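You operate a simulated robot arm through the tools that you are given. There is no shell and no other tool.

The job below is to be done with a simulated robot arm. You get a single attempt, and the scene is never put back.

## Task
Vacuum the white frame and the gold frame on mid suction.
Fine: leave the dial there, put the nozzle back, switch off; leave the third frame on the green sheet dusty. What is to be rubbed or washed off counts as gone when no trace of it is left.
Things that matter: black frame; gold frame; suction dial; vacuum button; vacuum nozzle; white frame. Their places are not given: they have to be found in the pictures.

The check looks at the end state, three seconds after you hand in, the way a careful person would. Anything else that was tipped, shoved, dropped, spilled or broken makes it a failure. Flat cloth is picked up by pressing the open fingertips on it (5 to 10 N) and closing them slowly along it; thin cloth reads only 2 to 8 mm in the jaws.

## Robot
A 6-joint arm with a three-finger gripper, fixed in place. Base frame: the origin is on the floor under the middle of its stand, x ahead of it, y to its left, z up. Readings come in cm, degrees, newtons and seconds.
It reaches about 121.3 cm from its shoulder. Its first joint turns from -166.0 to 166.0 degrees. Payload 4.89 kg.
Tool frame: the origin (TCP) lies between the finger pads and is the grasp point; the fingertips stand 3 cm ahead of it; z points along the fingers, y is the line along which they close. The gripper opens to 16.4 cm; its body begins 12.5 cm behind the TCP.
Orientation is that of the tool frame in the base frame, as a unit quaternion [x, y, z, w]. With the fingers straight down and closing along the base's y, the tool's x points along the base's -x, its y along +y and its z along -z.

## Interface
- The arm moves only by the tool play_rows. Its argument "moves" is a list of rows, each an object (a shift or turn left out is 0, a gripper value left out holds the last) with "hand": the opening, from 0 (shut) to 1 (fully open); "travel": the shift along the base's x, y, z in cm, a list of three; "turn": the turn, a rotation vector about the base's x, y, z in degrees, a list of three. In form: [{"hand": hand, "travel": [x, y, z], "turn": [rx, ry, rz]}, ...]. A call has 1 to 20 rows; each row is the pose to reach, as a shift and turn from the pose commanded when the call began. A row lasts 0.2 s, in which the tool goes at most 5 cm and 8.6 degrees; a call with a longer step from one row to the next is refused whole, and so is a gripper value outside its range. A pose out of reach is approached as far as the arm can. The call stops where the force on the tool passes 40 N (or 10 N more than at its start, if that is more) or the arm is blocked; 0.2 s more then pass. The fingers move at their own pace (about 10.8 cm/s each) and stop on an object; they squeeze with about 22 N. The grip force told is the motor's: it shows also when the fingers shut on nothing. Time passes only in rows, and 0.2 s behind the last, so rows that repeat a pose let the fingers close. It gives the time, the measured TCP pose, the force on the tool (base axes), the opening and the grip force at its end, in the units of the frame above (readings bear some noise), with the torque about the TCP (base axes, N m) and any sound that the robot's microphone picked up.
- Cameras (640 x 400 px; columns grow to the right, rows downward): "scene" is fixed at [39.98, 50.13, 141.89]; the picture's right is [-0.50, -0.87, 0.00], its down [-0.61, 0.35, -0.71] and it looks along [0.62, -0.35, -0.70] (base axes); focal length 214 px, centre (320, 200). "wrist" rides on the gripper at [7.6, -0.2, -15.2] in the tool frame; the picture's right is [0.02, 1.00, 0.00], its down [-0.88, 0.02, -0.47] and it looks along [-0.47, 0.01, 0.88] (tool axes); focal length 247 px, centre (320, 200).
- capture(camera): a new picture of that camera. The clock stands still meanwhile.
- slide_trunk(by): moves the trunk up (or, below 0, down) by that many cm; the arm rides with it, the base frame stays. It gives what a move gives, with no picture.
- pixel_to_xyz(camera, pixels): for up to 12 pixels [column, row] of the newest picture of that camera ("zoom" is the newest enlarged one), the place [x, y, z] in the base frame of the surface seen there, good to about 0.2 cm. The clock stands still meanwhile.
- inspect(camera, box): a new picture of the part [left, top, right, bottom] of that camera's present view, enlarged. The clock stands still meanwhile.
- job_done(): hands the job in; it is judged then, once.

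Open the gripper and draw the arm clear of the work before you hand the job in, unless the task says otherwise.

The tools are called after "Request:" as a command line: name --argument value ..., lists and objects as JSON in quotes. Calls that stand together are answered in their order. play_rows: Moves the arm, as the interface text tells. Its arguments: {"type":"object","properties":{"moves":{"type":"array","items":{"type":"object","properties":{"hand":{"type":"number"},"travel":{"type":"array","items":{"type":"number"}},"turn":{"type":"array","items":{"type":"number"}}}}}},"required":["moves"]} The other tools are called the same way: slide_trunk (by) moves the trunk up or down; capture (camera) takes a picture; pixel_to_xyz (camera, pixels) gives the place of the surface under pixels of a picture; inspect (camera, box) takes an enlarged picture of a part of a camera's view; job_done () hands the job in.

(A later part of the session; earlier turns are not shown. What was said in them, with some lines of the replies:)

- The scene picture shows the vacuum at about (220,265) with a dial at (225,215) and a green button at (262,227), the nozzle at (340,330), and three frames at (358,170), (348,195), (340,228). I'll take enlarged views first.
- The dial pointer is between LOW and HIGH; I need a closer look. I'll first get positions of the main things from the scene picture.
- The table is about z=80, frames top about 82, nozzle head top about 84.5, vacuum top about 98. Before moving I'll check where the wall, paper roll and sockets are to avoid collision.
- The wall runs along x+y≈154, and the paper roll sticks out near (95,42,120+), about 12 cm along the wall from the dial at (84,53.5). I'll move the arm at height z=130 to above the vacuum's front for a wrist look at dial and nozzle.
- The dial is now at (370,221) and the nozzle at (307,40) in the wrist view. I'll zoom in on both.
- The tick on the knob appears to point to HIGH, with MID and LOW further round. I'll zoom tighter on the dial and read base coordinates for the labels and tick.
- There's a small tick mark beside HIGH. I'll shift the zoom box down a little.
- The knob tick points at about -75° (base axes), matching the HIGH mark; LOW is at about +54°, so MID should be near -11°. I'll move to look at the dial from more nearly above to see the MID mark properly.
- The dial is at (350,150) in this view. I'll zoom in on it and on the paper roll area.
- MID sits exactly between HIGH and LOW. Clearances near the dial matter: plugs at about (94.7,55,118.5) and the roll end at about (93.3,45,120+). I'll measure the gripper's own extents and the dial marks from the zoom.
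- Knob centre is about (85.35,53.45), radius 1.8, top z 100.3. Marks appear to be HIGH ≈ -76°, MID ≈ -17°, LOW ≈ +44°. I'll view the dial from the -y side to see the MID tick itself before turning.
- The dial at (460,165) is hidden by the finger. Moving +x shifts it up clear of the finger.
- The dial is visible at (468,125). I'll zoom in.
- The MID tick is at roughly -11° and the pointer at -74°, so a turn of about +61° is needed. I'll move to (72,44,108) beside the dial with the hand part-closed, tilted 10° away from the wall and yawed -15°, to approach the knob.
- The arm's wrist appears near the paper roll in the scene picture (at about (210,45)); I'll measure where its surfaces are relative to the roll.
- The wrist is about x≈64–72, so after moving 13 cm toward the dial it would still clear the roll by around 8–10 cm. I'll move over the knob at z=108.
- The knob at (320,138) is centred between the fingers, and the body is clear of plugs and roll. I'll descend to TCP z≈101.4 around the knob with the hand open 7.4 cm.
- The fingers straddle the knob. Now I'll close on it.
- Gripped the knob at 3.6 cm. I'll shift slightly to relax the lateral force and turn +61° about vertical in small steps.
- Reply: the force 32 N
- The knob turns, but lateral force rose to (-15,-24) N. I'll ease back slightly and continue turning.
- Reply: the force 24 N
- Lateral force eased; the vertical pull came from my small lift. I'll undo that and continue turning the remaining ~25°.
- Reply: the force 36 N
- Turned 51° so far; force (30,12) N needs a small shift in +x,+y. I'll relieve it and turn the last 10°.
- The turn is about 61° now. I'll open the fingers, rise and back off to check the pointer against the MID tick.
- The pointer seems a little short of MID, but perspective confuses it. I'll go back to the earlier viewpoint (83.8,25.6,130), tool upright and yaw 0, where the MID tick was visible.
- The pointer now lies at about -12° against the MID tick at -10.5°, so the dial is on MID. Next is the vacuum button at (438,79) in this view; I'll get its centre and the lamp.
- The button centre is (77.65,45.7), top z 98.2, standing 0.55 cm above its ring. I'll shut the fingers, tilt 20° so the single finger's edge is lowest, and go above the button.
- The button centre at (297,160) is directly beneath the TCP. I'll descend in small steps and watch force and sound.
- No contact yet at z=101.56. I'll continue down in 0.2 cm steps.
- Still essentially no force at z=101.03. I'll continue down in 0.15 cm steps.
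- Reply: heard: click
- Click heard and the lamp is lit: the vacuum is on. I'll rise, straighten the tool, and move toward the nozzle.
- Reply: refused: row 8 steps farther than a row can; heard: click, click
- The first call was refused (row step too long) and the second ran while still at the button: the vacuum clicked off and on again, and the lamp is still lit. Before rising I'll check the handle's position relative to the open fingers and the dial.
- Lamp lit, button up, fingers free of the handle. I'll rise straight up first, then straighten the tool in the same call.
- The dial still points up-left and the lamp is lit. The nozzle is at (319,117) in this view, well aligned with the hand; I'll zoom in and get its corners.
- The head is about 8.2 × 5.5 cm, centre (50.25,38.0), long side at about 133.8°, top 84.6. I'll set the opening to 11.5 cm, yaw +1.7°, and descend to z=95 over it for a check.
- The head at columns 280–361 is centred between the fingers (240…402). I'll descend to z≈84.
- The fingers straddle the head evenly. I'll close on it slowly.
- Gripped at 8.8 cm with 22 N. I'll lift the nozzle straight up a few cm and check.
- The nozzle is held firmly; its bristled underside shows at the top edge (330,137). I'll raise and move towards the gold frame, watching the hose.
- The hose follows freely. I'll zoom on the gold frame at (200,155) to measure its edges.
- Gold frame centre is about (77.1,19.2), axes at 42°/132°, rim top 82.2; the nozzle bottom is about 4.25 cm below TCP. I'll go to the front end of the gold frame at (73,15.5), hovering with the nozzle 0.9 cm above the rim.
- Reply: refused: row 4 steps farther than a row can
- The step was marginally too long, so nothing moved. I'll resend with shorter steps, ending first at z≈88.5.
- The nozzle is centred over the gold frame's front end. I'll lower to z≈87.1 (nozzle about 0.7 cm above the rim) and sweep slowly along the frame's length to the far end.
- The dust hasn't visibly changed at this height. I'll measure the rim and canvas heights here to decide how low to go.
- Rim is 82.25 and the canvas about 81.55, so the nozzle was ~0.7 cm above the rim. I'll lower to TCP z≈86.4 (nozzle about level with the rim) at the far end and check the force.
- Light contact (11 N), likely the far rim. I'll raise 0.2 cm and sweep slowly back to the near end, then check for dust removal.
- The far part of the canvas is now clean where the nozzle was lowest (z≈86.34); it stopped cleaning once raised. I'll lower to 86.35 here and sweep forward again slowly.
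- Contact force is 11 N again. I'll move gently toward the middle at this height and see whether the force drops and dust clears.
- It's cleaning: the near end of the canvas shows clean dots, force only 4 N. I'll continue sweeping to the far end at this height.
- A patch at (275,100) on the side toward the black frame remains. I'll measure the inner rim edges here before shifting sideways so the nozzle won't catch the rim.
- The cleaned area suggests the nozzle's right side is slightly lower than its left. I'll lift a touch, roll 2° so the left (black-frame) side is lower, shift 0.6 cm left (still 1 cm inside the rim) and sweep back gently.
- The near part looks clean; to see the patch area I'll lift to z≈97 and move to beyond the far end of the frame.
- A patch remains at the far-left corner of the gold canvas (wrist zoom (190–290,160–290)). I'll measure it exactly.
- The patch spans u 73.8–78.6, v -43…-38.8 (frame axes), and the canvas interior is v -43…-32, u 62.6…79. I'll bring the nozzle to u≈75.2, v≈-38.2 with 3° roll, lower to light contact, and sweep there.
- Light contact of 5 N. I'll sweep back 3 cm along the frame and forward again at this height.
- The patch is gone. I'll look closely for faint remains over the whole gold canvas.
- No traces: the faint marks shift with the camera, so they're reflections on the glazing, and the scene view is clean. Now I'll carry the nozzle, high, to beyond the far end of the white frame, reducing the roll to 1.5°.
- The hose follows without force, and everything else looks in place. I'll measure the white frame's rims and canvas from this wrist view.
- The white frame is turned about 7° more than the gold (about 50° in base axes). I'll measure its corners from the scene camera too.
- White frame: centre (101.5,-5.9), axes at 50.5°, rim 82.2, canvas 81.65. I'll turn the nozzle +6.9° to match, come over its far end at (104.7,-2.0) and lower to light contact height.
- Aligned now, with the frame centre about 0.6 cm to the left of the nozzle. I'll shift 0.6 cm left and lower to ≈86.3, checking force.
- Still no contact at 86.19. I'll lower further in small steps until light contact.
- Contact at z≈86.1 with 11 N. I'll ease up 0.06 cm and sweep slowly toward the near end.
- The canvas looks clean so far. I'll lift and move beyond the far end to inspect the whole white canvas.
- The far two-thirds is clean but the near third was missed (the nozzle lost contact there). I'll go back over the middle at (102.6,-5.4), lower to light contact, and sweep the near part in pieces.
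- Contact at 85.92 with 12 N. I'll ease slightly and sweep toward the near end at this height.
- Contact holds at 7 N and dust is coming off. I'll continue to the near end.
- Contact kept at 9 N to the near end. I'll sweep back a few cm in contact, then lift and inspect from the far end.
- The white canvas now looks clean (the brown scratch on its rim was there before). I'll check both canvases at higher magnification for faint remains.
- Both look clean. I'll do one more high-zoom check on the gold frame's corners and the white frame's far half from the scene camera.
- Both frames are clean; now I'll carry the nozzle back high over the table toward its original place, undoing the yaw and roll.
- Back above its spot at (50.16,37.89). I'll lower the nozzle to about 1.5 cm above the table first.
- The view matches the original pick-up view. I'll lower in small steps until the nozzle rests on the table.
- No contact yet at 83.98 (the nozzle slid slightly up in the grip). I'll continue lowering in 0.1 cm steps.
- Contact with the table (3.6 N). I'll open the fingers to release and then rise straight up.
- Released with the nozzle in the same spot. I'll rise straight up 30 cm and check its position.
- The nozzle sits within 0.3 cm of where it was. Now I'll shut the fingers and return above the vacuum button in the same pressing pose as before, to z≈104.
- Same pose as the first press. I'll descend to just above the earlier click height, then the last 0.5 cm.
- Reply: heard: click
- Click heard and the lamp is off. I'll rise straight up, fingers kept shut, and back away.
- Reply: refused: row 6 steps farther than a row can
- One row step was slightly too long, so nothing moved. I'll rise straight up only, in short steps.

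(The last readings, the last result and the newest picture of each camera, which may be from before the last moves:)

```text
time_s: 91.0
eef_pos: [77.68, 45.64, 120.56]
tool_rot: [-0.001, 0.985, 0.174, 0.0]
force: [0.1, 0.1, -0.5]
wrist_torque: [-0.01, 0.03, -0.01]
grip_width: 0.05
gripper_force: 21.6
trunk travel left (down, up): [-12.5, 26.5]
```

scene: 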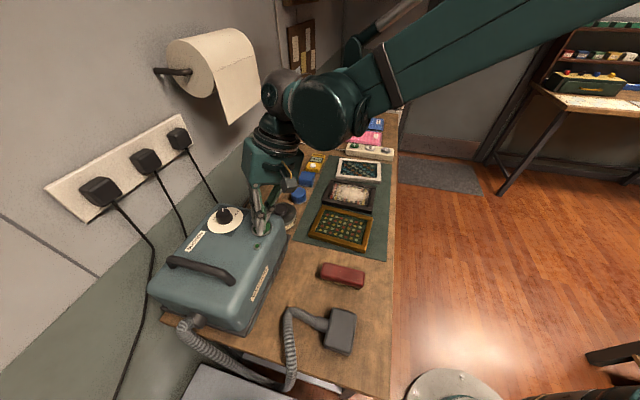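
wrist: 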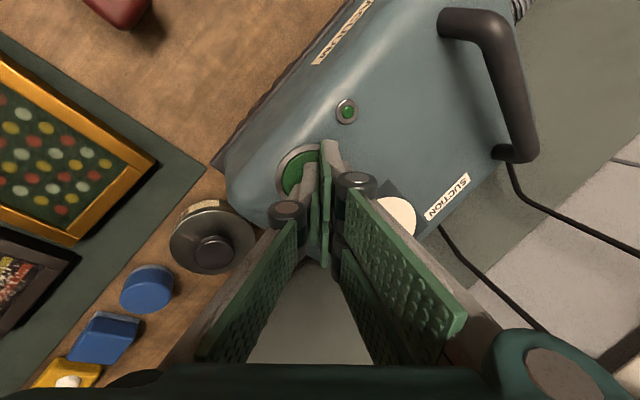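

Clear of the button. I'll move to the earlier viewpoint (83.8,25.6,130), straightening the tool, to check dial, lamp and frames.

Request:
play_rows --moves '[{"hand": 0.45, "travel": [-1, -3.5, 2]}, {"travel": [-1, -7, 4], "turn": [-5, 0, 0]}, {"travel": [0, -10.5, 6], "turn": [-10, 0, 0]}, {"travel": [1.5, -13.5, 8], "turn": [-15, 0, 0]}, {"travel": [3.5, -17, 9.5], "turn": [-20, 0, 0]}, {"travel": [6.1, -20, 9.5], "turn": [-20, 0, 0]}, {"travel": [6.1, -20, 9.5], "turn": [-20, 0, 0]}]'

Request:
capture --camera "wrist"

Request:
inspect --camera "wrist" --box '[436, 106, 500, 146]'

Request:
capture --camera "scene"

```text
time_s: 92.6
eef_pos: [83.95, 25.7, 130.14]
tool_rot: [0.0, 1.0, 0.0, 0.0]
force: [0.2, 0.4, -1.1]
wrist_torque: [-0.01, 0.06, 0.04]
grip_width: 7.37
gripper_force: 0.1
trunk travel left (down, up): [-12.5, 26.5]
```

```text
taken
```

wrist: 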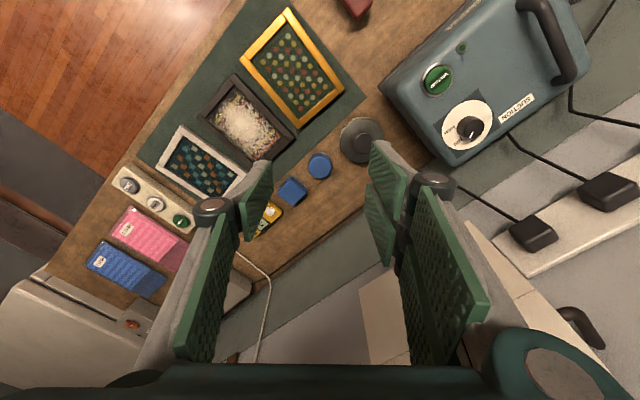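

```text
10.00 times, centred on (468, 126) of wrist
```

zoom: 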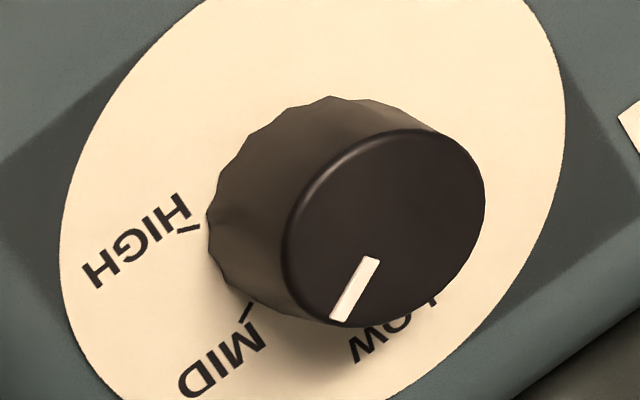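

```text
taken
```

scene: 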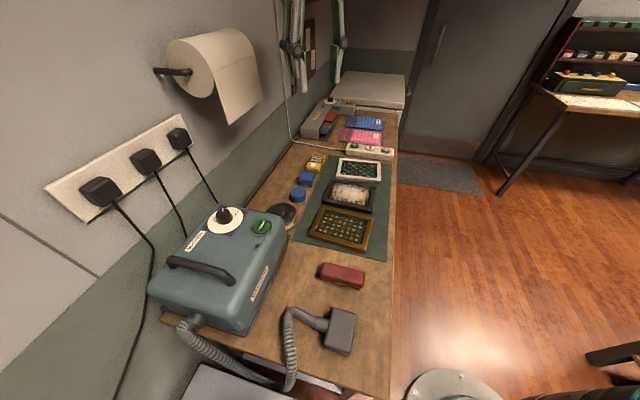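

Dial on MID, nozzle back in place, black frame still dusty. A last zoom on frames, lamp and nozzle from this clear view.

Request:
inspect --camera "wrist" --box '[130, 0, 360, 220]'

Request:
inspect --camera "scene" --box '[280, 130, 420, 260]'

Request:
inspect --camera "scene" --box '[140, 190, 300, 290]'

Request:
inspect --camera "scene" --box '[160, 290, 400, 400]'

```text
1.82 times, centred on (245, 110) of wrist
```

zoom: 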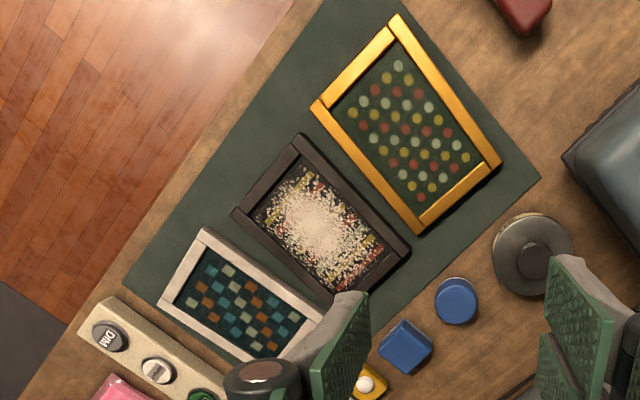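

```text
3.08 times, centred on (350, 195) of scene
```

zoom: 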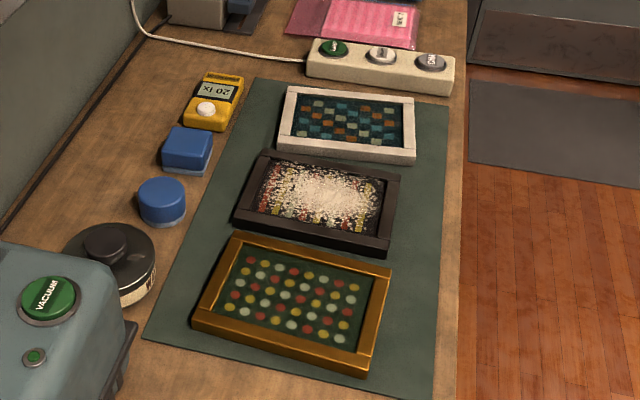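

```text
4.00 times, centred on (220, 240) of scene
```

zoom: 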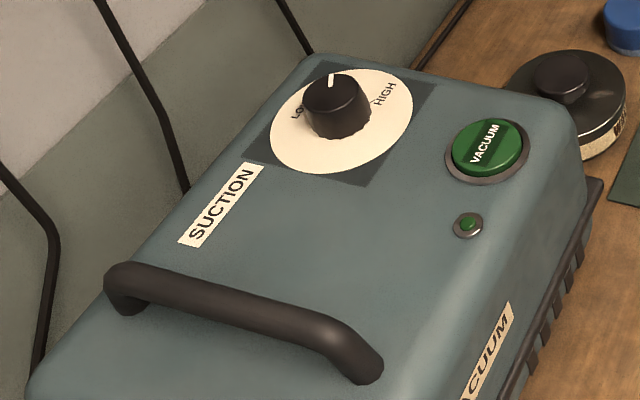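

```text
2.67 times, centred on (280, 345) of scene
```

zoom: 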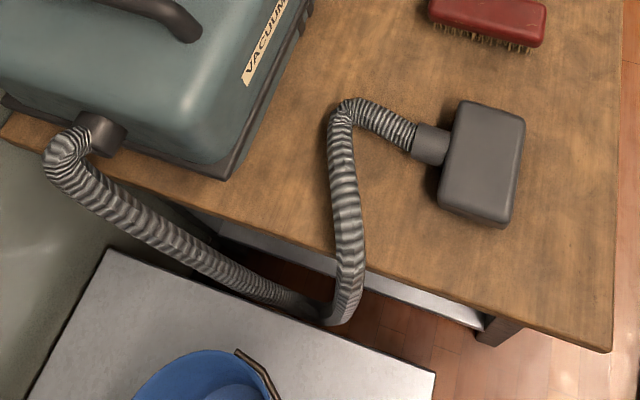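

All is in place: frames unmoved, gold and white clean, black dusty, lamp off, dial on MID, nozzle back. I'll open the gripper and draw back to the starting pose.

Request:
play_rows --moves '[{"hand": 1, "travel": [-2, -4, 0]}, {"travel": [-4, -8, 0]}, {"travel": [-6, -12, 0]}, {"travel": [-8, -16, 0]}, {"travel": [-10, -20, 0]}, {"travel": [-12, -24, 0]}, {"travel": [-15, -27, 0]}, {"travel": [-15, -27, 0]}, {"travel": [-15, -27, 0]}]'

Request:
capture --camera "scene"

```text
time_s: 94.6
eef_pos: [68.55, -1.3, 129.99]
tool_rot: [-0.001, 1.0, 0.0, 0.0]
force: [-0.6, -0.3, 0.1]
wrist_torque: [0.09, -0.1, -0.01]
grip_width: 16.41
gripper_force: 0.2
trunk travel left (down, up): [-12.5, 26.5]
```

```text
taken
```

scene: 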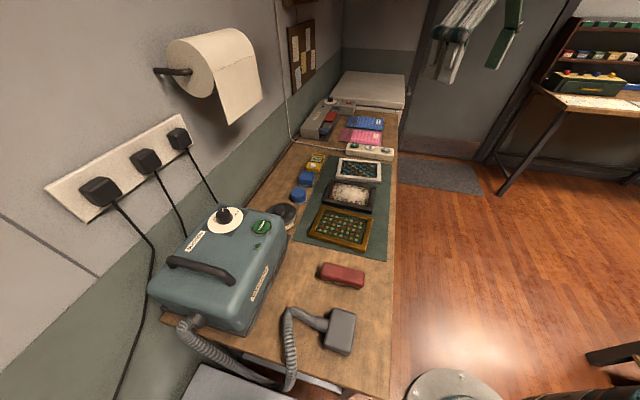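

The arm is clear with the gripper open, and the scene matches the wanted end state. I'm handing the job in.

Request:
job_done

```text
The job is handed in.
```

I vacuumed the white and gold frames on mid suction, and close-up pictures of both show no dust left. The job is handed in; I haven't seen the check's verdict.

- **Suction dial:** it was on HIGH at the start; I turned it to MID and left it there.
- **Vacuum:** switched off; the last press clicked and the lamp went out. Partway through, the open fingers brushed the button after a refused move. The vacuum clicked off and straight back on before any vacuuming.
- **Nozzle:** back on the table within about 0.3 cm of where it started.
- **Black frame:** still dusty, and the nozzle only passed high above it.
- **Everything else:** nothing looks moved in the final pictures. The nozzle needed light contact to clean, about 12 N at most, and neither frame visibly shifted.

The gripper is open and the arm is back at its starting pose.
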